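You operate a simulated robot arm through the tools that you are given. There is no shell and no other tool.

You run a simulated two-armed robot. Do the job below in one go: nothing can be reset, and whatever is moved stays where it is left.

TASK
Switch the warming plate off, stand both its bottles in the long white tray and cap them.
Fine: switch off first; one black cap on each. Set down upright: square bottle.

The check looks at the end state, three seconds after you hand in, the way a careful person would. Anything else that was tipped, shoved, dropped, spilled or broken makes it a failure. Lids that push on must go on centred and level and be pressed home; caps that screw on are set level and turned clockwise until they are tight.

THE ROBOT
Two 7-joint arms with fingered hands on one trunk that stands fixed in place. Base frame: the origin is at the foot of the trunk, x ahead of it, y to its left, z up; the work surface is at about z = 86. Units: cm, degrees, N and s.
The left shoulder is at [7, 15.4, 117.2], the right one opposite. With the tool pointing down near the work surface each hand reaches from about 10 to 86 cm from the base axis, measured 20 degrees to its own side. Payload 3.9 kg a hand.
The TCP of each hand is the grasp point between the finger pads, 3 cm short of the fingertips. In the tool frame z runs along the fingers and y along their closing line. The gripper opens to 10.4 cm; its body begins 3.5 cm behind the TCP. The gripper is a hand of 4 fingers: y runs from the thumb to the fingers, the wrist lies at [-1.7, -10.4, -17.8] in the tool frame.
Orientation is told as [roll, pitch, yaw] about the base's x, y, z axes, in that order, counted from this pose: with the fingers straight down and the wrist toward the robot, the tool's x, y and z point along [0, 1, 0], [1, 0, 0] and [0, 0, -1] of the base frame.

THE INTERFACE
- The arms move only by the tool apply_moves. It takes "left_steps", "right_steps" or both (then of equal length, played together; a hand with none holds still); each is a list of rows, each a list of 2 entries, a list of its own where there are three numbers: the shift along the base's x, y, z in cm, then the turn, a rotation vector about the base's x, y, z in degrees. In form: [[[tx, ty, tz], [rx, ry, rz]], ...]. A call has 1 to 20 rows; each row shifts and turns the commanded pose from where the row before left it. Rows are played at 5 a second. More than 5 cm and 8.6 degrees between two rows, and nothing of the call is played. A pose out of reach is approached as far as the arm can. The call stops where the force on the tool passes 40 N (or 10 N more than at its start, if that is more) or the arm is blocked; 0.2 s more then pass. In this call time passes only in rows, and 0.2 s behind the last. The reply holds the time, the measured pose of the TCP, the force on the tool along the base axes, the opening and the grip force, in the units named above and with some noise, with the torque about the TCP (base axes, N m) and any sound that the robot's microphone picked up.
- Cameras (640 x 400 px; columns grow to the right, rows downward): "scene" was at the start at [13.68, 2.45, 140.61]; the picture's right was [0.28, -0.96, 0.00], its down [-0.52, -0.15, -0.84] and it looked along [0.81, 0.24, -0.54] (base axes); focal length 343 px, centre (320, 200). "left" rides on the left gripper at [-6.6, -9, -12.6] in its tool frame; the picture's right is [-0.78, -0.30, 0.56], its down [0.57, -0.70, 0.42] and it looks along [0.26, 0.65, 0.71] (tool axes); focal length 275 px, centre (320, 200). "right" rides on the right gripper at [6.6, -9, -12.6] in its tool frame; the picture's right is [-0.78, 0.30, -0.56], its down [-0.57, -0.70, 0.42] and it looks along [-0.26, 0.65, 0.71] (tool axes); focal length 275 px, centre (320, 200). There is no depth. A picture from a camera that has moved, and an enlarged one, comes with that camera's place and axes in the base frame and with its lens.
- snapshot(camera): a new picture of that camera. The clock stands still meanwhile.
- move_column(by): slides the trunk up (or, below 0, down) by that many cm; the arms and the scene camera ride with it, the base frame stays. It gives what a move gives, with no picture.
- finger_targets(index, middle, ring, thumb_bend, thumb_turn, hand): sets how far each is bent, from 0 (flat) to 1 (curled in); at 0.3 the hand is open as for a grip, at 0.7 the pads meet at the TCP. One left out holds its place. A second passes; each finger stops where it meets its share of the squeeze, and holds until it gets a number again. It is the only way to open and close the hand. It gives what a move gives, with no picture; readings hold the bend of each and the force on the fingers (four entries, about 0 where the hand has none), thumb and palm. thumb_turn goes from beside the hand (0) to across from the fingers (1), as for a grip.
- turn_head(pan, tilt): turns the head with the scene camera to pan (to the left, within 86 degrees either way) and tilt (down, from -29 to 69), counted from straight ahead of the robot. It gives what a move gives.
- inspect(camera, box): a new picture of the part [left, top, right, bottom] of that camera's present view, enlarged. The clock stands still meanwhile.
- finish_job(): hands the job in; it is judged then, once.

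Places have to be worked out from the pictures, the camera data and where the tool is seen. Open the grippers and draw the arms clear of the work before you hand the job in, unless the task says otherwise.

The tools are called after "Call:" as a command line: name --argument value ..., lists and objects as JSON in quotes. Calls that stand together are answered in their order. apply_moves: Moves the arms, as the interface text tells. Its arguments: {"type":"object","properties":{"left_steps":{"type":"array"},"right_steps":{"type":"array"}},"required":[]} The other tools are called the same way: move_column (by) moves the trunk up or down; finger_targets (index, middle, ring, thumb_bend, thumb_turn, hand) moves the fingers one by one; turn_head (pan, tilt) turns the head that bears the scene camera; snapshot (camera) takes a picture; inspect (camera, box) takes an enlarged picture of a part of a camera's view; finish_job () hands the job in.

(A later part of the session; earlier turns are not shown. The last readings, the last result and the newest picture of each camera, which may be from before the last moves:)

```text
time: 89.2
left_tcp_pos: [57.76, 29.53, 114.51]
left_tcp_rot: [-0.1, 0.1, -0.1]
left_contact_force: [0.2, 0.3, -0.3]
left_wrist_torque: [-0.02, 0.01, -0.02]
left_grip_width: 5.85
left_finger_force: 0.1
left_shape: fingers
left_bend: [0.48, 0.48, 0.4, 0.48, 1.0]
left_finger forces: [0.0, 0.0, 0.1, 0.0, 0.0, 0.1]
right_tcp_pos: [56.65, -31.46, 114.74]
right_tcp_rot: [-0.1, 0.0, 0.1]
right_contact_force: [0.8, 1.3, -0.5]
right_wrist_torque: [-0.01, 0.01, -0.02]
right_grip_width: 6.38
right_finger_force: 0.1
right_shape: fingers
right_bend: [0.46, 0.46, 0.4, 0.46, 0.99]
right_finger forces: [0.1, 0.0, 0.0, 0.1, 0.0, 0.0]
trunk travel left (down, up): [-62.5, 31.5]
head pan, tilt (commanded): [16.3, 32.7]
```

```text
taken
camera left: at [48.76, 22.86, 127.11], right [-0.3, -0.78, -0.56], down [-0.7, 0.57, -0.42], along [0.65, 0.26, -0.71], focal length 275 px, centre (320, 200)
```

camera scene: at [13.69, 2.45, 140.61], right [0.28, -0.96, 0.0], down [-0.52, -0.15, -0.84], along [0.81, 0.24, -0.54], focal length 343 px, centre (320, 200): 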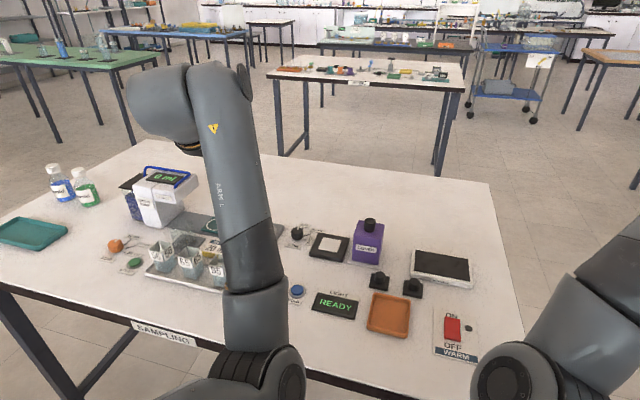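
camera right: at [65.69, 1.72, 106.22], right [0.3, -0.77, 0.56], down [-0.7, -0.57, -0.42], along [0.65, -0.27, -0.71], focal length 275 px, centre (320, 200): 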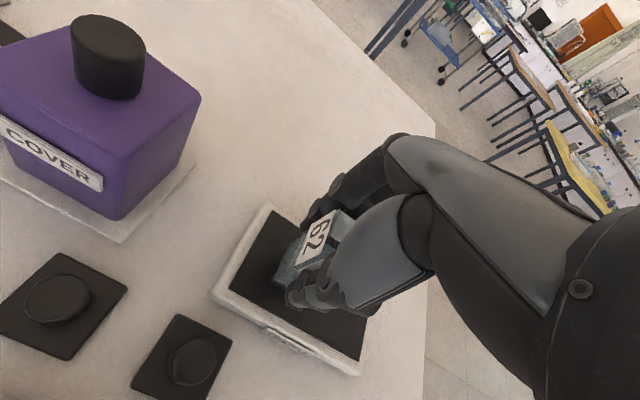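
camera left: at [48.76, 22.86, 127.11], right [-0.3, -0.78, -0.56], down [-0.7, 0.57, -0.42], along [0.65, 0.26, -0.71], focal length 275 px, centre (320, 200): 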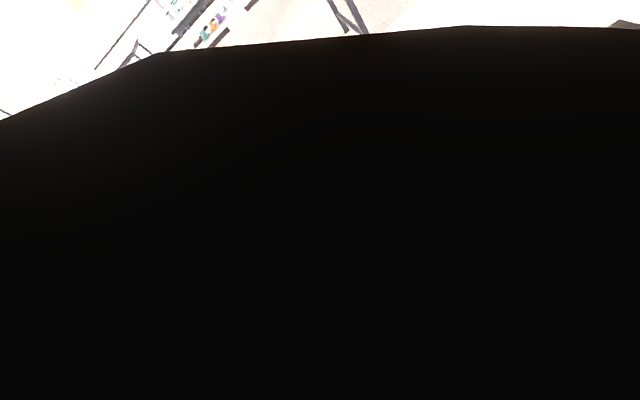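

Both bottles are in the tray. For the lids I need to pinch the round knobs; the purple bottle and plate crowd the far side, so I test a hand yaw of about -72° with the ring finger curled away, moving in the air toward (61,10).

Call:
apply_moves --left_steps '[[[0.3, -2, 0], [0, 0, -8]], [[0.3, -2, 0], [0, 0, -8]], [[0.3, -2, 0], [0, 0, -8]], [[0.3, -2, 0], [0, 0, -8]], [[0.3, -2, 0], [0, 0, -8]], [[0.3, -2, 0], [0, 0, -8]], [[0.3, -2, 0], [0, 0, -8]], [[0.3, -2, 0], [0, 0, -8]], [[0.3, -2, 0], [0, 0, -8]], [[0, 0, 0], [0, 0, 0]]]'

Call:
finger_targets --hand "left" --index 0.55 --middle 0.55 --ring 1.0 --thumb_bend 0.55

Call:
snapshot --camera "left"

Call:
snapshot --camera "scene"

```text
time: 90.5
left_tcp_pos: [58.95, 28.13, 115.97]
left_tcp_rot: [1.1, -1.0, -32.1]
left_contact_force: [-0.6, 0.3, 0.6]
left_wrist_torque: [-0.02, 0.0, 0.04]
left_grip_width: 5.85
left_finger_force: 0.0
left_shape: fingers
left_bend: [0.48, 0.48, 0.4, 0.48, 1.0]
left_finger forces: [0.1, 0.0, 0.0, 0.0, 0.0, 0.1]
left hand out of reach, approached as far as the arm can: row 5
right_tcp_pos: [56.67, -31.45, 114.82]
right_tcp_rot: [-0.2, 0.0, 0.0]
right_contact_force: [0.6, 0.2, -0.5]
right_wrist_torque: [-0.01, 0.03, 0.02]
right_grip_width: 6.37
right_finger_force: 0.1
right_shape: fingers
right_bend: [0.46, 0.46, 0.4, 0.46, 0.99]
right_finger forces: [0.0, 0.0, 0.1, 0.0, 0.0, 0.0]
trunk travel left (down, up): [-62.5, 31.5]
head pan, tilt (commanded): [16.3, 32.7]
stopped in row 6 (left hand): the arm was blocked; the commanded pose is now the measured one
```

```text
time: 91.5
left_tcp_pos: [59.0, 28.03, 115.83]
left_tcp_rot: [1.2, -0.8, -32.3]
left_contact_force: [0.2, 0.1, 0.3]
left_wrist_torque: [-0.02, 0.01, 0.0]
left_grip_width: 4.13
left_finger_force: 0.0
left_shape: fingers
left_bend: [0.55, 0.55, 1.0, 0.55, 1.0]
left_finger forces: [0.0, 0.1, 0.1, 0.0, 0.1, 0.0]
right_tcp_pos: [56.62, -31.49, 114.82]
right_tcp_rot: [-0.1, 0.1, 0.1]
right_contact_force: [-0.3, 0.2, 0.4]
right_wrist_torque: [0.02, 0.03, 0.0]
right_grip_width: 6.38
right_finger_force: 0.1
right_shape: fingers
right_bend: [0.46, 0.46, 0.4, 0.46, 0.99]
right_finger forces: [0.0, 0.0, 0.0, 0.0, 0.0, 0.0]
trunk travel left (down, up): [-62.5, 31.5]
head pan, tilt (commanded): [16.3, 32.7]
```

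```text
taken
camera left: at [47.62, 27.06, 128.28], right [-0.65, -0.49, -0.58], down [-0.28, 0.86, -0.42], along [0.71, -0.12, -0.7], focal length 275 px, centre (320, 200)
```

left: 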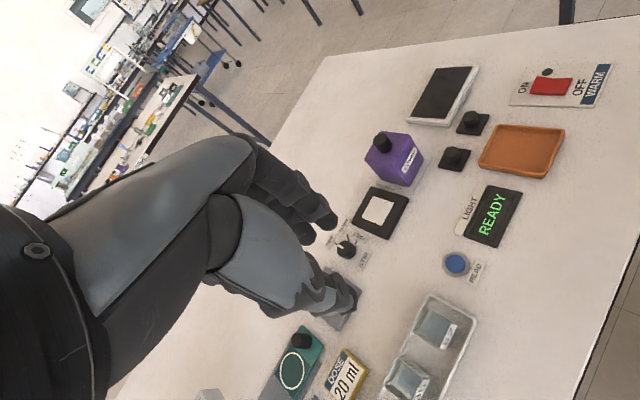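

```text
taken
camera scene: at [13.69, 2.44, 140.61], right [0.28, -0.96, 0.0], down [-0.52, -0.15, -0.84], along [0.81, 0.24, -0.54], focal length 343 px, centre (320, 200)
```

scene: 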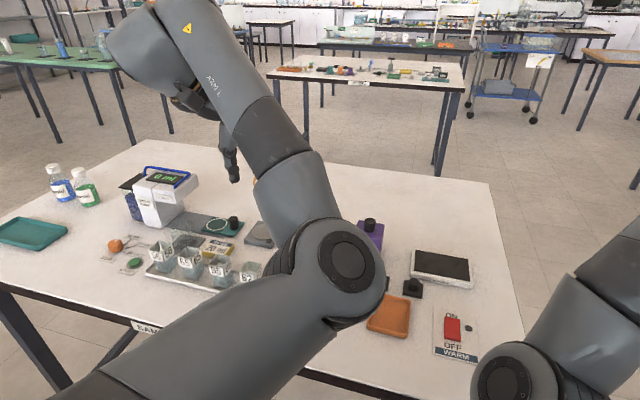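

Yaw is limited to about -32° here, so I'll work near -28°. I look at the curled ring finger and finger shape from the cameras.

Call:
inspect --camera "left" --box '[220, 120, 400, 340]'

Call:
inspect --camera "scene" --box '[150, 60, 270, 200]'

Call:
inspect --camera "scene" --box '[130, 210, 290, 310]'

```text
1.82 times, centred on (310, 230) of left
camera zoom: at [47.62, 27.06, 128.28], right [-0.65, -0.49, -0.58], down [-0.28, 0.86, -0.42], along [0.71, -0.12, -0.7], focal length 500 px, centre (338, 146)
```

zoom: 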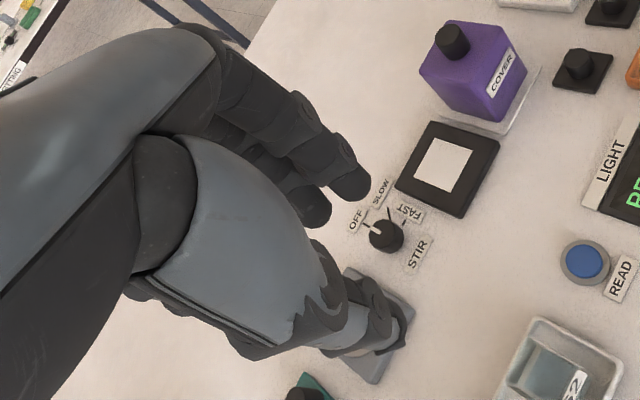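

```text
2.86 times, centred on (210, 130) of scene
camera zoom: at [13.69, 2.44, 140.61], right [0.28, -0.96, 0.0], down [-0.52, -0.15, -0.84], along [0.81, 0.24, -0.54], focal length 980 px, centre (634, 400)
```

zoom: 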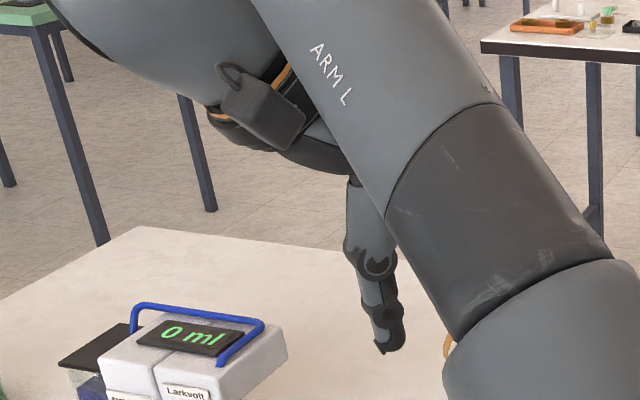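

```text
4.00 times, centred on (210, 260) of scene
camera zoom: at [13.69, 2.44, 140.61], right [0.28, -0.96, 0.0], down [-0.52, -0.15, -0.84], along [0.81, 0.24, -0.54], focal length 1372 px, centre (760, -40)
```

zoom: 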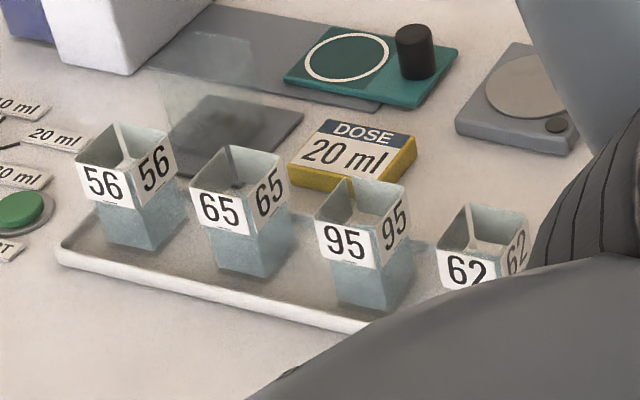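

I set the right hand as an observer: turned to yaw +50° at about (52,-22,108) so its camera looks at the lids from the right.

Call:
apply_moves --right_steps '[[[-0.65, 1.35, -0.9], [0, 0, 7.2]], [[-0.65, 1.35, -0.9], [0, 0, 7.2]], [[-0.65, 1.35, -0.9], [0, 0, 7.2]], [[-0.65, 1.35, -0.9], [0, 0, 7.2]], [[-0.65, 1.35, -0.9], [0, 0, 7.2]], [[-0.65, 1.35, -0.9], [0, 0, 7.2]], [[-0.65, 1.35, -0.9], [0, 0, 7.2]], [[0, 0, 0], [0, 0, 0]]]'

Call:
apply_moves --left_steps '[[[0.8, -2.6, 0], [-0.3, 0.2, 1.0]], [[0.8, -2.6, 0], [-0.3, 0.2, 1.0]], [[0.8, -2.6, 0], [-0.3, 0.2, 1.0]], [[0.8, -2.6, 0], [-0.3, 0.2, 1.0]], [[0.8, -2.6, 0], [0, 0, 0]], [[0.8, -2.6, 0], [0, 0, 0]], [[0.8, -2.6, 0], [0, 0, 0]], [[0.8, -2.6, 0], [0, 0, 0]], [[0.8, -1.2, 0], [0, 0, 0]], [[0, 0, 0], [0, 0, 0]]]'

Call:
snapshot --camera "right"

Call:
snapshot --camera "left"

Call:
snapshot --camera "scene"

```text
time: 93.2
left_tcp_pos: [58.81, 27.87, 115.96]
left_tcp_rot: [1.2, -1.0, -32.1]
left_contact_force: [-0.8, 0.4, 0.1]
left_wrist_torque: [0.01, 0.0, 0.03]
left_grip_width: 4.12
left_finger_force: 0.0
left_shape: fingers
left_bend: [0.55, 0.55, 1.0, 0.55, 1.0]
left_finger forces: [0.1, 0.0, 0.0, 0.0, 0.1, 0.0]
right_tcp_pos: [58.18, -30.98, 108.71]
right_tcp_rot: [-1.2, -2.1, 38.1]
right_contact_force: [0.3, -0.2, -0.3]
right_wrist_torque: [0.01, -0.01, 0.01]
right_grip_width: 6.4
right_finger_force: 0.0
right_shape: fingers
right_bend: [0.46, 0.46, 0.4, 0.46, 0.99]
right_finger forces: [0.1, 0.0, 0.1, 0.1, 0.0, 0.1]
right hand out of reach, approached as far as the arm can: row 4, 5, 6, 7
trunk travel left (down, up): [-62.5, 31.5]
head pan, tilt (commanded): [16.3, 32.7]
stopped in row 8 (right hand): the arm was blocked; the commanded pose is now the measured one
```

```text
time: 95.6
left_tcp_pos: [67.13, 9.77, 116.85]
left_tcp_rot: [0.7, -1.6, -24.4]
left_contact_force: [0.8, 0.5, -0.3]
left_wrist_torque: [0.01, 0.0, 0.0]
left_grip_width: 4.11
left_finger_force: 0.1
left_shape: fingers
left_bend: [0.55, 0.55, 1.0, 0.55, 1.0]
left_finger forces: [0.0, 0.1, 0.0, 0.0, 0.1, 0.0]
right_tcp_pos: [58.23, -30.89, 108.71]
right_tcp_rot: [-1.3, -2.0, 38.0]
right_contact_force: [-0.5, 0.3, -0.3]
right_wrist_torque: [-0.01, -0.02, -0.02]
right_grip_width: 6.41
right_finger_force: 0.1
right_shape: fingers
right_bend: [0.46, 0.46, 0.4, 0.46, 0.99]
right_finger forces: [0.1, 0.1, 0.1, 0.0, 0.0, 0.1]
trunk travel left (down, up): [-62.5, 31.5]
head pan, tilt (commanded): [16.3, 32.7]
stopped in row 10 (left hand): the arm was blocked; the commanded pose is now the measured one
```

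```text
taken
camera right: at [46.58, -31.22, 120.98], right [0.69, -0.43, 0.58], down [-0.18, -0.88, -0.43], along [0.7, 0.19, -0.69], focal length 275 px, centre (320, 200)
```

right: 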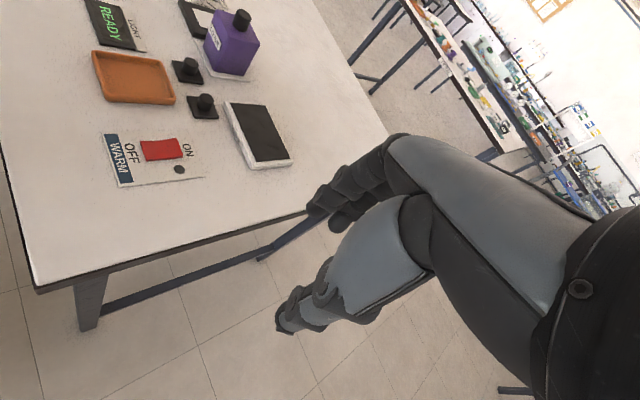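

```text
taken
camera left: at [55.81, 7.48, 129.18], right [-0.57, -0.59, -0.57], down [-0.39, 0.81, -0.44], along [0.72, -0.03, -0.69], focal length 275 px, centre (320, 200)
```

left: 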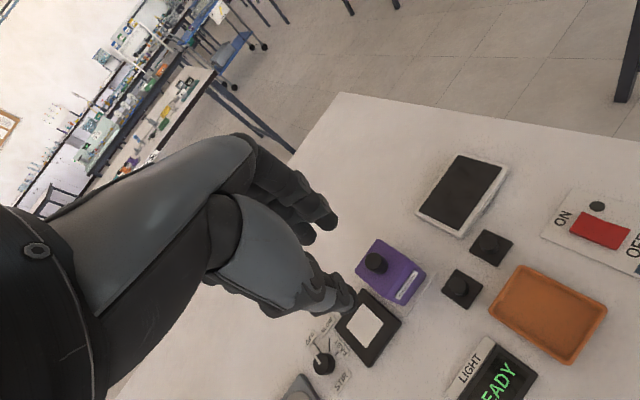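

```text
taken
camera scene: at [13.69, 2.43, 140.61], right [0.28, -0.96, 0.0], down [-0.52, -0.15, -0.84], along [0.81, 0.24, -0.54], focal length 343 px, centre (320, 200)
```

scene: 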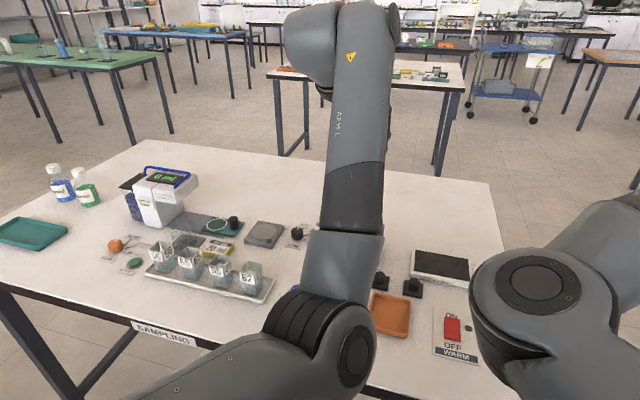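

The left arm meets a wrist limit near yaw -25°, so I'll keep yaw near 0. I straighten the left hand, and bring the right hand back to yaw 0 where the head camera can show me what fully curled fingers look like.

Call:
apply_moves --left_steps '[[[0, 1, 0], [-0.17, 0.4, 6.1]], [[0, 1, 0], [-0.17, 0.4, 6.1]], [[0, 1, 0], [-0.17, 0.4, 6.1]], [[0, 1, 0], [-0.17, 0.4, 6.1]], [[0, 0, 0], [0, 0, 0]], [[0, 0, 0], [0, 0, 0]]]' --right_steps '[[[-0.4, 3, 1], [0.25, 0.4, -7.6]], [[-0.4, 3, 1], [0.25, 0.4, -7.6]], [[-0.4, 3, 1], [0.25, 0.4, -7.6]], [[-0.4, 3, 1], [0.25, 0.4, -7.6]], [[-0.4, 3, 1], [0.25, 0.4, -7.6]], [[0, 0, 0], [0, 0, 0]]]'

Call:
finger_targets --hand "right" --index 0.61 --middle 1.0 --ring 1.0 --thumb_bend 0.61

Call:
snapshot --camera "scene"

Call:
snapshot --camera "right"

```text
time: 97.2
left_tcp_pos: [67.04, 13.4, 116.69]
left_tcp_rot: [-0.5, -0.2, -0.3]
left_contact_force: [0.3, 0.8, 1.0]
left_wrist_torque: [-0.02, 0.0, 0.01]
left_grip_width: 4.13
left_finger_force: 0.1
left_shape: fingers
left_bend: [0.55, 0.55, 1.0, 0.55, 1.0]
left_finger forces: [0.0, 0.0, 0.0, 0.1, 0.0, 0.0]
right_tcp_pos: [56.82, -21.28, 115.41]
right_tcp_rot: [-2.1, -2.4, -4.8]
right_contact_force: [0.1, 0.1, 0.1]
right_wrist_torque: [0.03, -0.02, 0.01]
right_grip_width: 6.41
right_finger_force: 0.1
right_shape: fingers
right_bend: [0.46, 0.46, 0.4, 0.46, 0.99]
right_finger forces: [0.0, 0.1, 0.0, 0.0, 0.0, 0.0]
right hand out of reach, approached as far as the arm can: row 5
trunk travel left (down, up): [-62.5, 31.5]
head pan, tilt (commanded): [16.3, 32.7]
stopped in row 6 (right hand): the arm was blocked; the commanded pose is now the measured one
```

```text
time: 98.2
left_tcp_pos: [67.05, 13.5, 116.82]
left_tcp_rot: [-0.5, -0.2, -0.2]
left_contact_force: [-0.7, -0.7, 0.7]
left_wrist_torque: [0.01, -0.03, -0.01]
left_grip_width: 4.11
left_finger_force: 0.2
left_shape: fingers
left_bend: [0.55, 0.55, 1.0, 0.55, 1.0]
left_finger forces: [0.0, 0.1, 0.1, 0.1, 0.0, 0.1]
right_tcp_pos: [56.85, -21.32, 115.36]
right_tcp_rot: [-2.2, -2.5, -4.8]
right_contact_force: [-0.1, 0.2, 1.0]
right_wrist_torque: [0.02, -0.01, 0.04]
right_grip_width: 2.58
right_finger_force: 0.0
right_shape: fingers
right_bend: [0.61, 1.0, 1.0, 0.61, 1.0]
right_finger forces: [0.0, 0.1, 0.0, 0.1, 0.0, 0.0]
trunk travel left (down, up): [-62.5, 31.5]
head pan, tilt (commanded): [16.3, 32.7]
```

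```text
taken
camera scene: at [13.69, 2.43, 140.61], right [0.28, -0.96, 0.0], down [-0.52, -0.15, -0.84], along [0.81, 0.24, -0.54], focal length 343 px, centre (320, 200)
```

scene: 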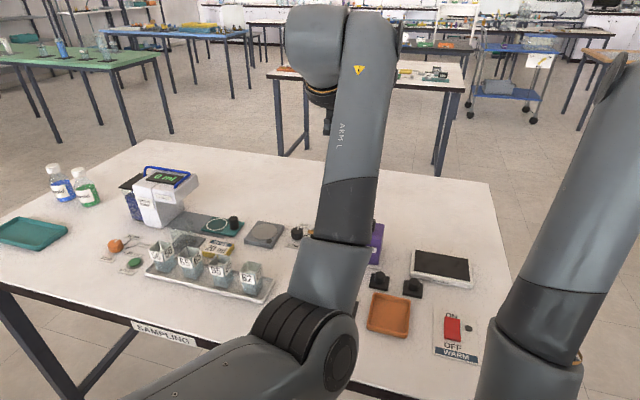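

```text
taken
camera right: at [48.04, -13.36, 127.43], right [0.21, -0.77, 0.6], down [-0.73, -0.53, -0.43], along [0.65, -0.35, -0.68], focal length 275 px, centre (320, 200)
```

right: 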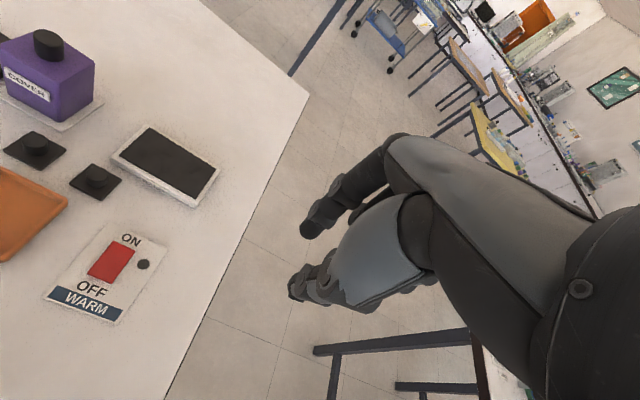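

I zoom on the right hand to see the curled middle and ring.

Call:
inspect --camera "right" --box '[270, 130, 450, 320]'

Call:
inspect --camera "scene" --box '[540, 40, 640, 140]'

Call:
inspect --camera "left" --box '[200, 100, 560, 400]'

```text
2.11 times, centred on (360, 225) of right
camera zoom: at [48.04, -13.36, 127.43], right [0.21, -0.77, 0.6], down [-0.73, -0.53, -0.43], along [0.65, -0.35, -0.68], focal length 580 px, centre (236, 147)
```

zoom: 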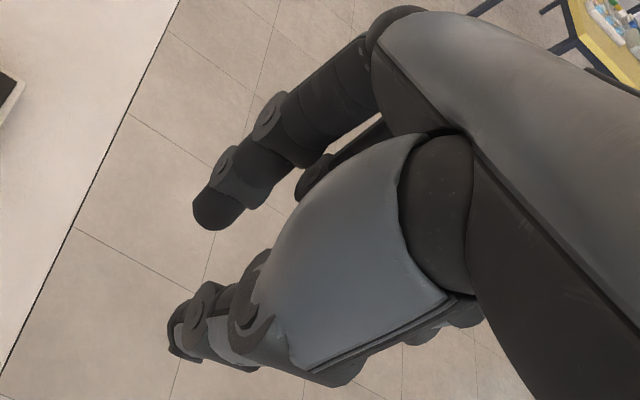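

```text
4.00 times, centred on (590, 90) of scene
camera zoom: at [13.69, 2.43, 140.61], right [0.28, -0.96, 0.0], down [-0.52, -0.15, -0.84], along [0.81, 0.24, -0.54], focal length 1372 px, centre (-760, 640)
```

zoom: 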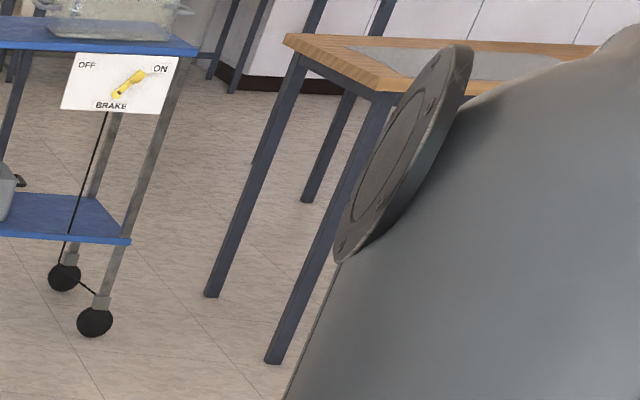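

```text
1.33 times, centred on (380, 250) of left
camera zoom: at [57.97, 6.93, 129.45], right [-0.3, -0.78, -0.55], down [-0.7, 0.57, -0.43], along [0.65, 0.26, -0.71], focal length 367 px, centre (240, 133)
```

zoom: 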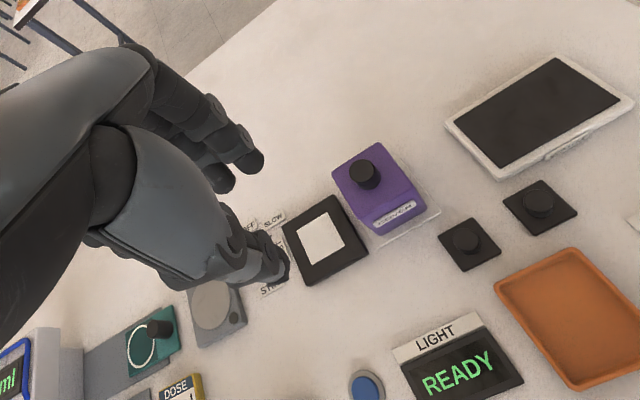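

The curled fingers tuck up at palm level, well out of the way. With better bottom-edge estimates the plate front is at x≈71.3 and the purple body at x≈72.2, so a thumb+index pinch at yaw 0 has clearance. I set that shape and move above the left lid to measure it.

Call:
finger_targets --hand "left" --index 0.55 --middle 1.0 --ring 1.0 --thumb_bend 0.55

Call:
apply_moves --left_steps '[[[0, -1.5, -1], [0.25, 0.1, 0.15]], [[0, -2, -2], [0.25, 0.1, 0.15]], [[0, -2, -3], [0, 0, 0]], [[0, -1.5, -3], [0, 0, 0]], [[-0.25, -1.3, -3], [0, 0, 0]], [[0, 0, 0], [0, 0, 0]], [[0, 0, 0], [0, 0, 0]]]'

Call:
snapshot --camera "left"

Call:
inspect --camera "left" --box '[330, 240, 450, 340]'

```text
time: 99.2
left_tcp_pos: [67.02, 13.43, 116.76]
left_tcp_rot: [-0.5, -0.2, -0.1]
left_contact_force: [-0.4, -0.2, 0.0]
left_wrist_torque: [0.0, 0.03, -0.01]
left_grip_width: 4.13
left_finger_force: 0.0
left_shape: fingers
left_bend: [0.55, 1.0, 1.0, 0.55, 1.0]
left_finger forces: [0.1, 0.0, 0.0, 0.0, 0.0, 0.0]
right_tcp_pos: [56.98, -21.38, 115.38]
right_tcp_rot: [-2.1, -2.3, -4.8]
right_contact_force: [0.5, 0.5, -0.1]
right_wrist_torque: [0.0, -0.02, 0.02]
right_grip_width: 2.59
right_finger_force: 0.0
right_shape: fingers
right_bend: [0.61, 1.0, 1.0, 0.61, 1.0]
right_finger forces: [0.0, 0.0, 0.0, 0.1, 0.0, 0.0]
trunk travel left (down, up): [-62.5, 31.5]
head pan, tilt (commanded): [16.3, 32.7]
```

```text
time: 101.0
left_tcp_pos: [68.01, 9.84, 105.59]
left_tcp_rot: [2.6, -1.6, 3.9]
left_contact_force: [-0.4, -0.2, 0.6]
left_wrist_torque: [-0.03, 0.01, -0.01]
left_grip_width: 4.11
left_finger_force: 0.1
left_shape: fingers
left_bend: [0.55, 1.0, 1.0, 0.55, 1.0]
left_finger forces: [0.0, 0.0, 0.0, 0.1, 0.1, 0.0]
right_tcp_pos: [56.95, -21.47, 115.29]
right_tcp_rot: [-2.2, -2.4, -5.0]
right_contact_force: [1.2, 0.7, 0.1]
right_wrist_torque: [-0.02, 0.02, 0.01]
right_grip_width: 2.6
right_finger_force: 0.1
right_shape: fingers
right_bend: [0.61, 1.0, 1.0, 0.61, 1.0]
right_finger forces: [0.1, 0.0, 0.0, 0.0, 0.0, 0.0]
trunk travel left (down, up): [-62.5, 31.5]
head pan, tilt (commanded): [16.3, 32.7]
stopped in row 7 (left hand): the arm was blocked; the commanded pose is now the measured one
```

```text
taken
camera left: at [59.25, 1.96, 117.76], right [-0.23, -0.77, -0.6], down [-0.73, 0.54, -0.42], along [0.65, 0.34, -0.68], focal length 275 px, centre (320, 200)
```

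left: 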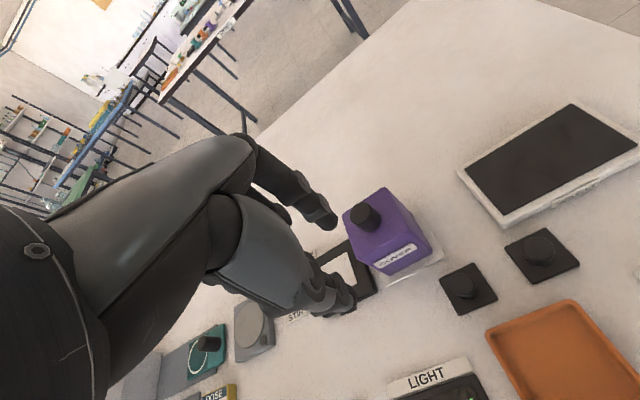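

```text
4.00 times, centred on (390, 290) of left
camera zoom: at [59.25, 1.96, 117.76], right [-0.23, -0.77, -0.6], down [-0.73, 0.54, -0.42], along [0.65, 0.34, -0.68], focal length 1101 px, centre (40, -160)
```

zoom: 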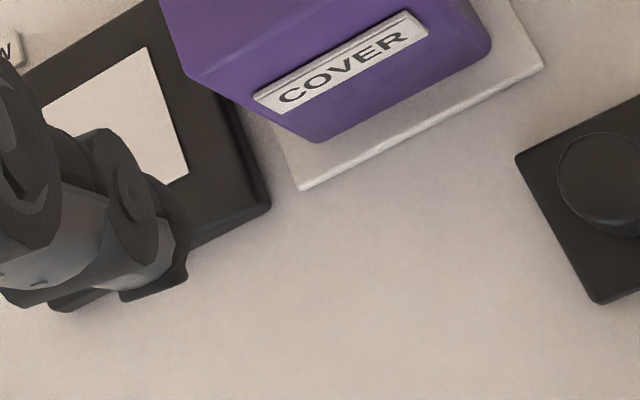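

The left arm's elbow posture seems to have drifted into a joint limit. I look at the scene to understand both arms' postures.

Call:
snapshot --camera "scene"

Call:
turn_head --pan 16.3 --tilt 60

Call:
snapshot --camera "scene"

```text
taken
camera scene: at [13.69, 2.45, 140.61], right [0.28, -0.96, 0.0], down [-0.52, -0.15, -0.84], along [0.81, 0.24, -0.54], focal length 343 px, centre (320, 200)
```

scene: 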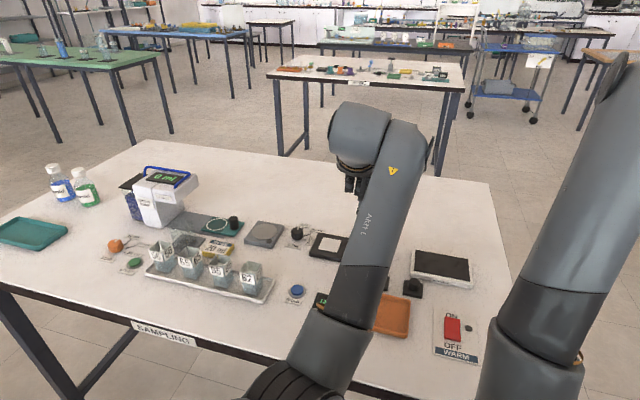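

```text
time: 101.9
left_tcp_pos: [68.07, 9.7, 105.58]
left_tcp_rot: [2.7, -1.6, 3.8]
left_contact_force: [-0.1, 0.1, -0.1]
left_wrist_torque: [0.0, -0.03, 0.01]
left_grip_width: 4.08
left_finger_force: 0.0
left_shape: fingers
left_bend: [0.55, 1.0, 1.0, 0.55, 1.0]
left_finger forces: [0.0, 0.0, 0.0, 0.0, 0.0, 0.1]
right_tcp_pos: [56.96, -21.31, 115.45]
right_tcp_rot: [-2.2, -2.4, -4.9]
right_contact_force: [-0.2, 0.2, 0.4]
right_wrist_torque: [0.02, -0.03, 0.0]
right_grip_width: 2.6
right_finger_force: 0.1
right_shape: fingers
right_bend: [0.61, 1.0, 1.0, 0.61, 1.0]
right_finger forces: [0.0, 0.0, 0.0, 0.0, 0.0, 0.1]
trunk travel left (down, up): [-62.5, 31.5]
head pan, tilt (commanded): [16.3, 60.0]
```

```text
taken
camera scene: at [11.52, 1.79, 136.82], right [0.28, -0.96, 0.0], down [-0.83, -0.24, -0.5], along [0.48, 0.14, -0.87], focal length 343 px, centre (320, 200)
```

scene: 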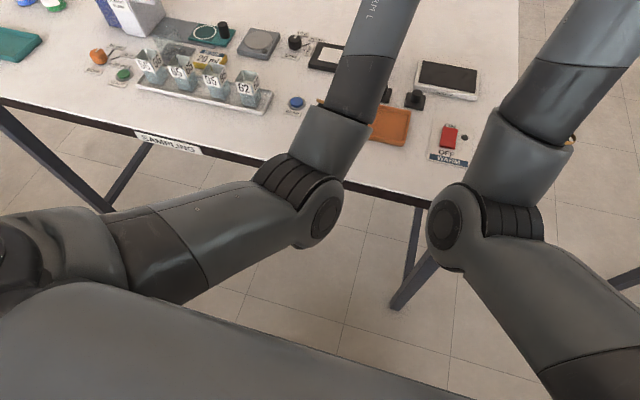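

Both elbows have swung inward. I take the left arm back toward its starting region with the hand level at yaw 0, then see how the elbow lies.

Call:
apply_moves --left_steps '[[[-1, 1.5, 2], [-0.6, 0.4, -0.95]], [[-1.5, 2, 2], [-0.6, 0.4, -0.95]], [[-1.5, 2.5, 2], [-0.6, 0.4, -0.95]], [[-1.5, 2.5, 2], [-0.6, 0.4, -0.95]], [[-1.5, 2.5, 2], [0, 0, 0]], [[-2, 2.5, 2], [0, 0, 0]], [[-2, 3, 2], [0, 0, 0]], [[-2, 3, 1], [0, 0, 0]], [[-2, 3, 1], [0, 0, 0]], [[-2, 3, 1], [0, 0, 0]], [[-2, 3, 0], [0, 0, 0]], [[-2, 1, 0], [0, 0, 0]], [[0, 0, 0], [0, 0, 0]]]'

Call:
snapshot --camera "scene"

```text
time: 104.7
left_tcp_pos: [46.95, 39.12, 122.72]
left_tcp_rot: [0.0, 0.3, -0.3]
left_contact_force: [0.8, 0.4, 0.5]
left_wrist_torque: [-0.02, -0.03, 0.02]
left_grip_width: 4.12
left_finger_force: 0.1
left_shape: fingers
left_bend: [0.55, 1.0, 1.0, 0.55, 1.0]
left_finger forces: [0.1, 0.1, 0.1, 0.0, 0.0, 0.0]
right_tcp_pos: [56.97, -21.34, 115.42]
right_tcp_rot: [-2.1, -2.4, -4.8]
right_contact_force: [-0.3, -0.3, 0.0]
right_wrist_torque: [-0.01, -0.02, 0.0]
right_grip_width: 2.59
right_finger_force: 0.2
right_shape: fingers
right_bend: [0.61, 1.0, 1.0, 0.61, 1.0]
right_finger forces: [0.0, 0.1, 0.1, 0.0, 0.0, 0.0]
trunk travel left (down, up): [-62.5, 31.5]
head pan, tilt (commanded): [16.3, 60.0]
```

```text
taken
camera scene: at [11.55, 1.79, 136.81], right [0.28, -0.96, 0.0], down [-0.83, -0.24, -0.5], along [0.48, 0.14, -0.87], focal length 343 px, centre (320, 200)
```

scene: 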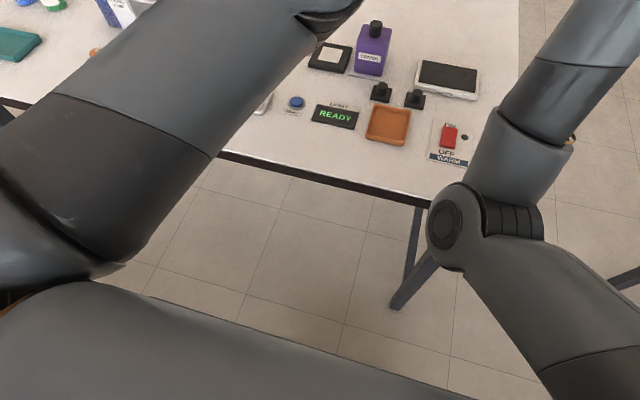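

The left elbow has flipped high and inward. I try turning the hand yaw positive at this free location to swing the elbow back out.

Call:
apply_moves --left_steps '[[[0, 0, 0], [0, 0, 8]], [[0, 0, 0], [0, 0, 8]], [[0, 0, 0], [0, 0, 8]], [[0, 0, 0], [0, 0, 8]], [[0, 0, 0], [0, 0, 0]]]'

Call:
snapshot --camera "scene"

```text
time: 105.9
left_tcp_pos: [46.93, 38.95, 122.56]
left_tcp_rot: [0.0, 0.2, 31.9]
left_contact_force: [0.2, 0.2, -0.2]
left_wrist_torque: [0.02, 0.0, 0.02]
left_grip_width: 4.12
left_finger_force: 0.1
left_shape: fingers
left_bend: [0.55, 1.0, 1.0, 0.55, 1.0]
left_finger forces: [0.0, 0.0, 0.0, 0.0, 0.0, 0.1]
right_tcp_pos: [56.89, -21.31, 115.42]
right_tcp_rot: [-2.3, -2.3, -4.8]
right_contact_force: [-0.6, 0.0, -0.2]
right_wrist_torque: [0.02, -0.02, -0.02]
right_grip_width: 2.58
right_finger_force: 0.0
right_shape: fingers
right_bend: [0.61, 1.0, 1.0, 0.61, 1.0]
right_finger forces: [0.0, 0.0, 0.0, 0.0, 0.1, 0.0]
trunk travel left (down, up): [-62.5, 31.5]
head pan, tilt (commanded): [16.3, 60.0]
```

```text
taken
camera scene: at [11.5, 1.83, 136.82], right [0.28, -0.96, 0.0], down [-0.83, -0.24, -0.5], along [0.48, 0.14, -0.87], focal length 343 px, centre (320, 200)
```

scene: 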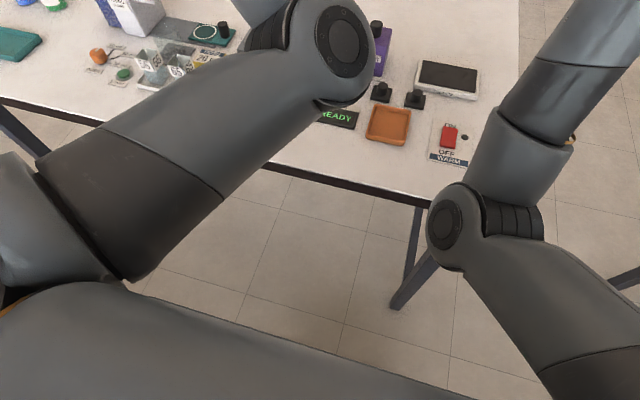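

Turning yaw positive does bring the elbow down and outward. I continue turning further.

Call:
apply_moves --left_steps '[[[0, 0, 0], [0, 0, 8]], [[0, 0, 0], [0, 0, 8]], [[0, 0, 0], [0, 0, 8]], [[0, 0, 0], [0, 0, 8]], [[0, 0, 0], [0, 0, 8]], [[0, 0, 0], [0, 0, 8]], [[0, 0, 0], [0, 0, 0]]]'

Call:
snapshot --camera "scene"

```text
time: 107.5
left_tcp_pos: [46.9, 38.82, 122.75]
left_tcp_rot: [0.1, 0.2, 80.0]
left_contact_force: [0.7, 0.1, 0.1]
left_wrist_torque: [0.05, -0.03, 0.01]
left_grip_width: 4.14
left_finger_force: 0.1
left_shape: fingers
left_bend: [0.55, 1.0, 1.0, 0.55, 1.0]
left_finger forces: [0.0, 0.0, 0.0, 0.1, 0.1, 0.0]
right_tcp_pos: [56.89, -21.33, 115.27]
right_tcp_rot: [-2.3, -2.4, -4.9]
right_contact_force: [0.6, 0.4, 0.1]
right_wrist_torque: [-0.01, 0.02, -0.04]
right_grip_width: 2.58
right_finger_force: 0.0
right_shape: fingers
right_bend: [0.61, 1.0, 1.0, 0.61, 1.0]
right_finger forces: [0.1, 0.0, 0.0, 0.0, 0.0, 0.1]
trunk travel left (down, up): [-62.5, 31.5]
head pan, tilt (commanded): [16.3, 60.0]
```

```text
taken
camera scene: at [11.49, 1.79, 136.82], right [0.28, -0.96, 0.0], down [-0.83, -0.24, -0.5], along [0.48, 0.14, -0.87], focal length 343 px, centre (320, 200)
```

scene: 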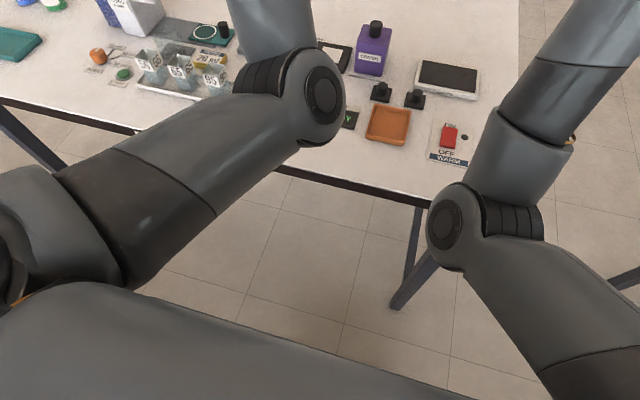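

Positive yaw is well within range (80° reached) and suits the lids too: at yaw ≈ +60° the fingers point into free space away from the purple bottle and plate. I go toward the left lid with yaw +60°, index and middle ready, ring curled.

Call:
finger_targets --hand "left" --index 0.55 --middle 0.55 --ring 1.0 --thumb_bend 0.55

Call:
apply_moves --left_steps '[[[1.5, -2.5, -0.5], [0, 0, -2]], [[1.5, -2.5, -0.5], [0, 0, -2]], [[1.5, -2.5, -0.5], [0, 0, -2]], [[1.5, -2.5, -0.5], [0, 0, -2]], [[1.5, -2.5, -0.5], [0, 0, -2]], [[1.5, -2.5, -0.5], [0, 0, -2]], [[1.5, -2.5, -0.5], [0, 0, -2]], [[1.5, -2.5, -0.5], [0, 0, -2]], [[1.5, -2.5, -0.5], [0, 0, -2]], [[1.5, -2.5, -0.5], [0, 0, -2]], [[1.2, -2.2, -0.5], [0, 0, 0]], [[1.2, -2.2, -0.5], [0, 0, 0]], [[1.2, -2.2, -0.5], [0, 0, 0]], [[1.2, -2.2, -0.5], [0, 0, 0]], [[0, 0, 0], [0, 0, 0]]]'

Call:
snapshot --camera "scene"

Call:
snapshot --camera "left"

```text
time: 108.5
left_tcp_pos: [46.93, 38.96, 122.45]
left_tcp_rot: [0.0, 0.2, 79.7]
left_contact_force: [0.5, -0.6, 0.2]
left_wrist_torque: [0.06, 0.01, -0.04]
left_grip_width: 4.09
left_finger_force: 0.0
left_shape: fingers
left_bend: [0.55, 0.55, 1.0, 0.55, 1.0]
left_finger forces: [0.1, 0.0, 0.0, 0.1, 0.1, 0.1]
right_tcp_pos: [56.89, -21.37, 115.39]
right_tcp_rot: [-2.2, -2.4, -4.7]
right_contact_force: [0.3, 0.3, 0.4]
right_wrist_torque: [-0.03, 0.02, -0.02]
right_grip_width: 2.6
right_finger_force: 0.1
right_shape: fingers
right_bend: [0.61, 1.0, 1.0, 0.61, 1.0]
right_finger forces: [0.0, 0.0, 0.0, 0.0, 0.0, 0.1]
trunk travel left (down, up): [-62.5, 31.5]
head pan, tilt (commanded): [16.3, 60.0]
```

```text
time: 111.9
left_tcp_pos: [67.66, 8.55, 115.72]
left_tcp_rot: [0.0, -0.8, 63.1]
left_contact_force: [0.3, -0.4, -0.4]
left_wrist_torque: [0.05, 0.01, 0.02]
left_grip_width: 4.12
left_finger_force: 0.0
left_shape: fingers
left_bend: [0.55, 0.55, 1.0, 0.55, 1.0]
left_finger forces: [0.0, 0.0, 0.1, 0.0, 0.0, 0.1]
right_tcp_pos: [57.01, -21.4, 115.46]
right_tcp_rot: [-2.3, -2.4, -4.9]
right_contact_force: [-0.7, 0.4, -1.1]
right_wrist_torque: [0.0, -0.03, 0.0]
right_grip_width: 2.59
right_finger_force: 0.1
right_shape: fingers
right_bend: [0.61, 1.0, 1.0, 0.61, 1.0]
right_finger forces: [0.0, 0.0, 0.0, 0.0, 0.0, 0.1]
trunk travel left (down, up): [-62.5, 31.5]
head pan, tilt (commanded): [16.3, 60.0]
stopped in row 15 (left hand): the arm was blocked; the commanded pose is now the measured one
```

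```text
taken
camera scene: at [11.53, 1.82, 136.81], right [0.28, -0.96, 0.0], down [-0.83, -0.24, -0.5], along [0.48, 0.14, -0.87], focal length 343 px, centre (320, 200)
```

scene: 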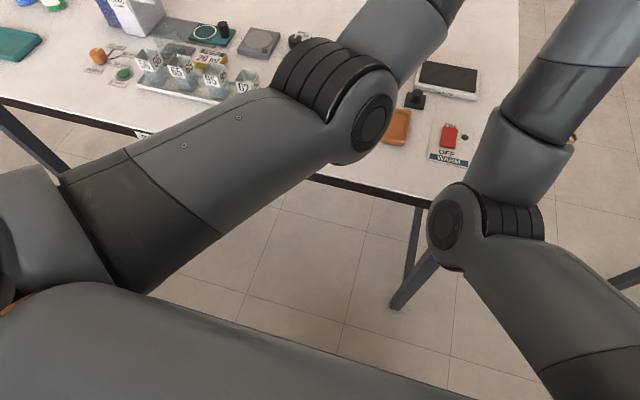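

```text
taken
camera left: at [69.51, -2.7, 128.26], right [0.56, -0.61, -0.56], down [-0.83, -0.36, -0.43], along [0.06, 0.71, -0.71], focal length 275 px, centre (320, 200)
```

left: 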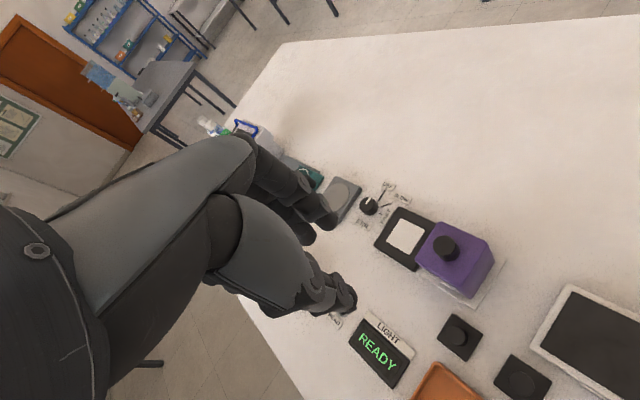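

Blocked again at (67.7,8.6): the shoulder cannot swing further inward with the elbow straight down. I test whether small pushes make the arm re-solve.

Call:
apply_moves --left_steps '[[[0, -0.5, 0], [0, 0, 0]], [[0, -0.5, 0], [0, 0, 0]], [[0, -0.5, 0], [0, 0, 0]], [[0, 0, 0], [0, 0, 0]], [[0, 0, 0], [0, 0, 0]]]'

```text
time: 113.1
left_tcp_pos: [67.56, 6.91, 115.79]
left_tcp_rot: [0.0, -0.9, 63.1]
left_contact_force: [0.1, 0.7, -0.1]
left_wrist_torque: [0.01, 0.03, 0.01]
left_grip_width: 4.13
left_finger_force: 0.1
left_shape: fingers
left_bend: [0.55, 0.55, 1.0, 0.55, 1.0]
left_finger forces: [0.0, 0.0, 0.1, 0.0, 0.0, 0.0]
right_tcp_pos: [56.91, -21.32, 115.4]
right_tcp_rot: [-2.3, -2.4, -4.9]
right_contact_force: [0.1, -0.2, -0.2]
right_wrist_torque: [0.01, -0.01, 0.04]
right_grip_width: 2.58
right_finger_force: 0.0
right_shape: fingers
right_bend: [0.61, 1.0, 1.0, 0.61, 1.0]
right_finger forces: [0.1, 0.1, 0.0, 0.1, 0.0, 0.0]
trunk travel left (down, up): [-62.5, 31.5]
head pan, tilt (commanded): [16.3, 60.0]
```

Slow pushes do work—the earlier stop was the arm lagging, not a hard limit. I continue slowly toward the left lid and level the hand.

Call:
apply_moves --left_steps '[[[-0.1, -0.4, -0.5], [-0.2, 0.1, -0.8]], [[-0.1, -0.4, -0.5], [-0.2, 0.1, -0.8]], [[-0.1, -0.4, -0.5], [-0.2, 0.1, -0.8]], [[-0.1, -0.4, -0.5], [-0.2, 0.1, -0.7]], [[-0.1, -0.4, -0.5], [0, 0, 0]], [[0, 0, 0], [0, 0, 0]], [[0, 0, 0], [0, 0, 0]]]'

Call:
snapshot --camera "scene"

Call:
snapshot --camera "left"

```text
time: 114.7
left_tcp_pos: [67.71, 6.35, 113.73]
left_tcp_rot: [-0.3, 0.0, 61.5]
left_contact_force: [0.0, 0.0, -0.3]
left_wrist_torque: [0.0, 0.03, -0.02]
left_grip_width: 4.08
left_finger_force: 0.0
left_shape: fingers
left_bend: [0.55, 0.55, 1.0, 0.55, 1.0]
left_finger forces: [0.0, 0.0, 0.0, 0.0, 0.1, 0.0]
right_tcp_pos: [56.92, -21.47, 115.42]
right_tcp_rot: [-2.2, -2.4, -4.8]
right_contact_force: [0.5, 0.1, -0.3]
right_wrist_torque: [-0.01, -0.01, -0.02]
right_grip_width: 2.58
right_finger_force: 0.0
right_shape: fingers
right_bend: [0.61, 1.0, 1.0, 0.61, 1.0]
right_finger forces: [0.0, 0.0, 0.1, 0.0, 0.1, 0.1]
trunk travel left (down, up): [-62.5, 31.5]
head pan, tilt (commanded): [16.3, 60.0]
```

```text
taken
camera scene: at [11.52, 1.79, 136.82], right [0.28, -0.96, 0.0], down [-0.83, -0.24, -0.5], along [0.48, 0.14, -0.87], focal length 343 px, centre (320, 200)
```

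scene: 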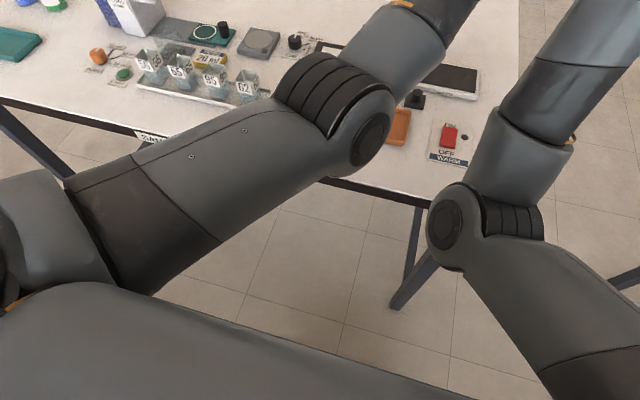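

```text
taken
camera left: at [69.11, -4.6, 126.36], right [0.54, -0.63, -0.55], down [-0.84, -0.34, -0.43], along [0.08, 0.69, -0.72], focal length 275 px, centre (320, 200)
```

left: 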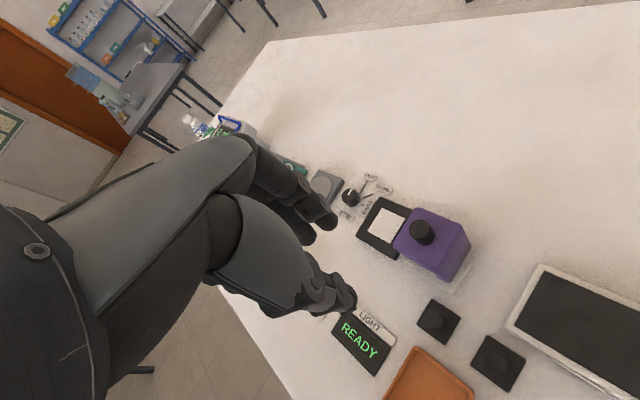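

Call:
apply_moves --left_steps '[[[0, 0, -1], [0, 0, 0]], [[0, 0, -1], [0, 0, 0]], [[0, 0, -1], [0, 0, 0]], [[0, 0, -1], [0, 0, 0]], [[0, 0, -1], [0, 0, 0]], [[0, 0, 0], [0, 0, 0]], [[0, 0, 0], [0, 0, 0]]]'

```text
time: 116.5
left_tcp_pos: [68.15, 7.79, 109.19]
left_tcp_rot: [-0.6, -0.7, 62.6]
left_contact_force: [0.3, 0.6, -0.5]
left_wrist_torque: [0.0, -0.01, -0.01]
left_grip_width: 4.11
left_finger_force: 0.1
left_shape: fingers
left_bend: [0.55, 0.55, 1.0, 0.55, 1.0]
left_finger forces: [0.0, 0.0, 0.1, 0.0, 0.1, 0.0]
right_tcp_pos: [56.94, -21.24, 115.44]
right_tcp_rot: [-2.1, -2.4, -4.9]
right_contact_force: [0.0, 0.4, 0.0]
right_wrist_torque: [0.02, -0.01, 0.04]
right_grip_width: 2.59
right_finger_force: 0.0
right_shape: fingers
right_bend: [0.61, 1.0, 1.0, 0.61, 1.0]
right_finger forces: [0.0, 0.0, 0.0, 0.0, 0.0, 0.1]
trunk travel left (down, up): [-62.5, 31.5]
head pan, tilt (commanded): [16.3, 60.0]
stopped in row 7 (left hand): the arm was blocked; the commanded pose is now the measured one
```

The limit comes from the elbow hanging inward. I'll unwind it: retreat, raise the trunk so the hand works well below the shoulder, and turn the yaw back there (which should swing the elbow outward). First retreat.

Call:
apply_moves --left_steps '[[[-0.5, 1, 1], [0, 0, 0]], [[-1, 1.5, 1], [0, 0, 0]], [[-1.3, 1.8, 1], [0, 0, 0]], [[-1.3, 1.8, 1], [0, 0, 0]], [[-1.3, 1.8, 1], [0, 0, 0]], [[-1.3, 1.8, 1], [0, 0, 0]], [[-1.3, 1.8, 1], [0, 0, 0]], [[-1.3, 1.8, 1], [0, 0, 0]], [[-1.3, 1.8, 1], [0, 0, 0]], [[-1.3, 1.8, 1], [0, 0, 0]], [[-1.3, 1.8, 0], [0, 0, 0]], [[-1.3, 1.8, 0], [0, 0, 0]], [[-1.3, 1.8, 0], [0, 0, 0]], [[-1.3, 1.8, 0], [0, 0, 0]], [[-1.3, 1.8, 0], [0, 0, 0]], [[-1.3, 1.8, 0], [0, 0, 0]], [[-1.3, 1.8, 0], [0, 0, 0]], [[-1.3, 1.8, 0], [0, 0, 0]], [[0, 0, 0], [0, 0, 0]]]'

Call:
move_column --by 28

Call:
snapshot --camera "scene"

```text
time: 120.5
left_tcp_pos: [45.61, 38.71, 119.15]
left_tcp_rot: [-0.5, -0.7, 62.3]
left_contact_force: [-0.6, -0.1, 1.0]
left_wrist_torque: [0.01, 0.02, 0.01]
left_grip_width: 4.09
left_finger_force: 0.2
left_shape: fingers
left_bend: [0.55, 0.55, 1.0, 0.55, 1.0]
left_finger forces: [0.0, 0.0, 0.0, 0.0, 0.0, 0.0]
right_tcp_pos: [56.93, -21.39, 115.24]
right_tcp_rot: [-2.2, -2.3, -4.8]
right_contact_force: [-0.1, -0.2, 0.8]
right_wrist_torque: [-0.01, 0.0, 0.03]
right_grip_width: 2.58
right_finger_force: 0.0
right_shape: fingers
right_bend: [0.61, 1.0, 1.0, 0.61, 1.0]
right_finger forces: [0.1, 0.0, 0.0, 0.1, 0.0, 0.1]
trunk travel left (down, up): [-62.5, 31.5]
head pan, tilt (commanded): [16.3, 60.0]
```

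```text
time: 123.3
left_tcp_pos: [45.63, 38.7, 147.19]
left_tcp_rot: [-0.5, -0.6, 62.3]
left_contact_force: [0.0, -0.4, 0.0]
left_wrist_torque: [0.0, -0.01, 0.01]
left_grip_width: 4.1
left_finger_force: 0.1
left_shape: fingers
left_bend: [0.55, 0.55, 1.0, 0.55, 1.0]
left_finger forces: [0.0, 0.0, 0.0, 0.1, 0.0, 0.1]
right_tcp_pos: [56.89, -21.37, 143.42]
right_tcp_rot: [-2.2, -2.4, -4.8]
right_contact_force: [-0.7, 0.6, -0.5]
right_wrist_torque: [0.02, -0.02, 0.03]
right_grip_width: 2.6
right_finger_force: 0.1
right_shape: fingers
right_bend: [0.61, 1.0, 1.0, 0.61, 1.0]
right_finger forces: [0.0, 0.0, 0.1, 0.0, 0.0, 0.0]
trunk travel left (down, up): [-90.5, 3.5]
head pan, tilt (commanded): [16.3, 60.0]
```

```text
taken
camera scene: at [11.52, 1.81, 164.81], right [0.28, -0.96, 0.0], down [-0.83, -0.24, -0.5], along [0.48, 0.14, -0.87], focal length 343 px, centre (320, 200)
```

scene: 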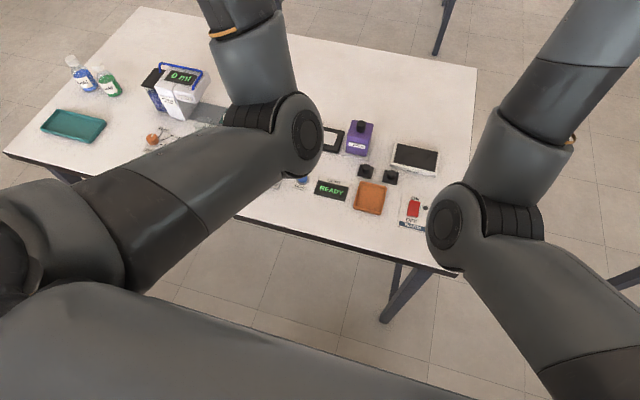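

Now I lower the left hand well below the shoulder and look at the elbow.

Call:
apply_moves --left_steps '[[[0, 0, -2], [0, 0, 0]], [[0, 0, -3], [0, 0, 0]], [[0, 0, -3], [0, 0, 0]], [[0, 0, -3], [0, 0, 0]], [[0, 0, -3], [0, 0, 0]], [[0, 0, -3], [0, 0, 0]], [[0, 0, -3], [0, 0, 0]], [[0, 0, -3], [0, 0, 0]], [[0, 0, -3], [0, 0, 0]], [[0, 0, -3], [0, 0, 0]], [[0, 0, -3], [0, 0, 0]], [[0, 0, -3], [0, 0, 0]], [[0, 0, -3], [0, 0, 0]], [[0, 0, -2], [0, 0, 0]], [[0, 0, 0], [0, 0, 0]]]'

Call:
snapshot --camera "scene"

```text
time: 125.0
left_tcp_pos: [45.14, 43.71, 131.26]
left_tcp_rot: [-0.1, -8.1, 66.5]
left_contact_force: [-0.5, 0.3, 0.3]
left_wrist_torque: [-0.01, 0.01, 0.05]
left_grip_width: 4.11
left_finger_force: 0.1
left_shape: fingers
left_bend: [0.55, 0.55, 1.0, 0.55, 1.0]
left_finger forces: [0.1, 0.1, 0.1, 0.0, 0.0, 0.0]
right_tcp_pos: [56.85, -21.21, 143.5]
right_tcp_rot: [-2.2, -2.4, -4.8]
right_contact_force: [-0.3, -0.3, 0.0]
right_wrist_torque: [-0.01, 0.0, -0.02]
right_grip_width: 2.6
right_finger_force: 0.2
right_shape: fingers
right_bend: [0.61, 1.0, 1.0, 0.61, 1.0]
right_finger forces: [0.0, 0.0, 0.0, 0.1, 0.0, 0.1]
trunk travel left (down, up): [-90.5, 3.5]
head pan, tilt (commanded): [16.3, 60.0]
stopped in row 8 (left hand): the arm was blocked; the commanded pose is now the measured one
```

```text
taken
camera scene: at [11.48, 1.88, 164.82], right [0.28, -0.96, 0.0], down [-0.83, -0.24, -0.5], along [0.48, 0.14, -0.87], focal length 343 px, centre (320, 200)
```

scene: 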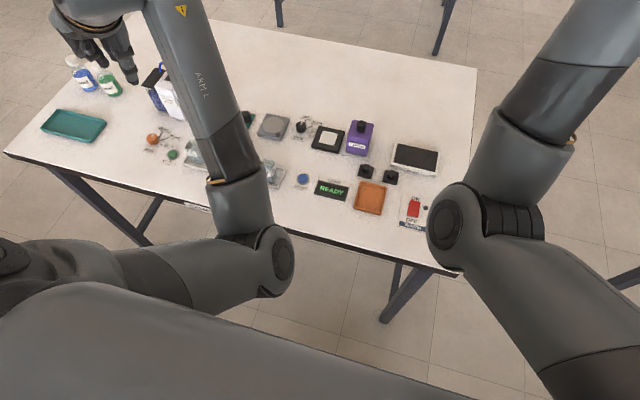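

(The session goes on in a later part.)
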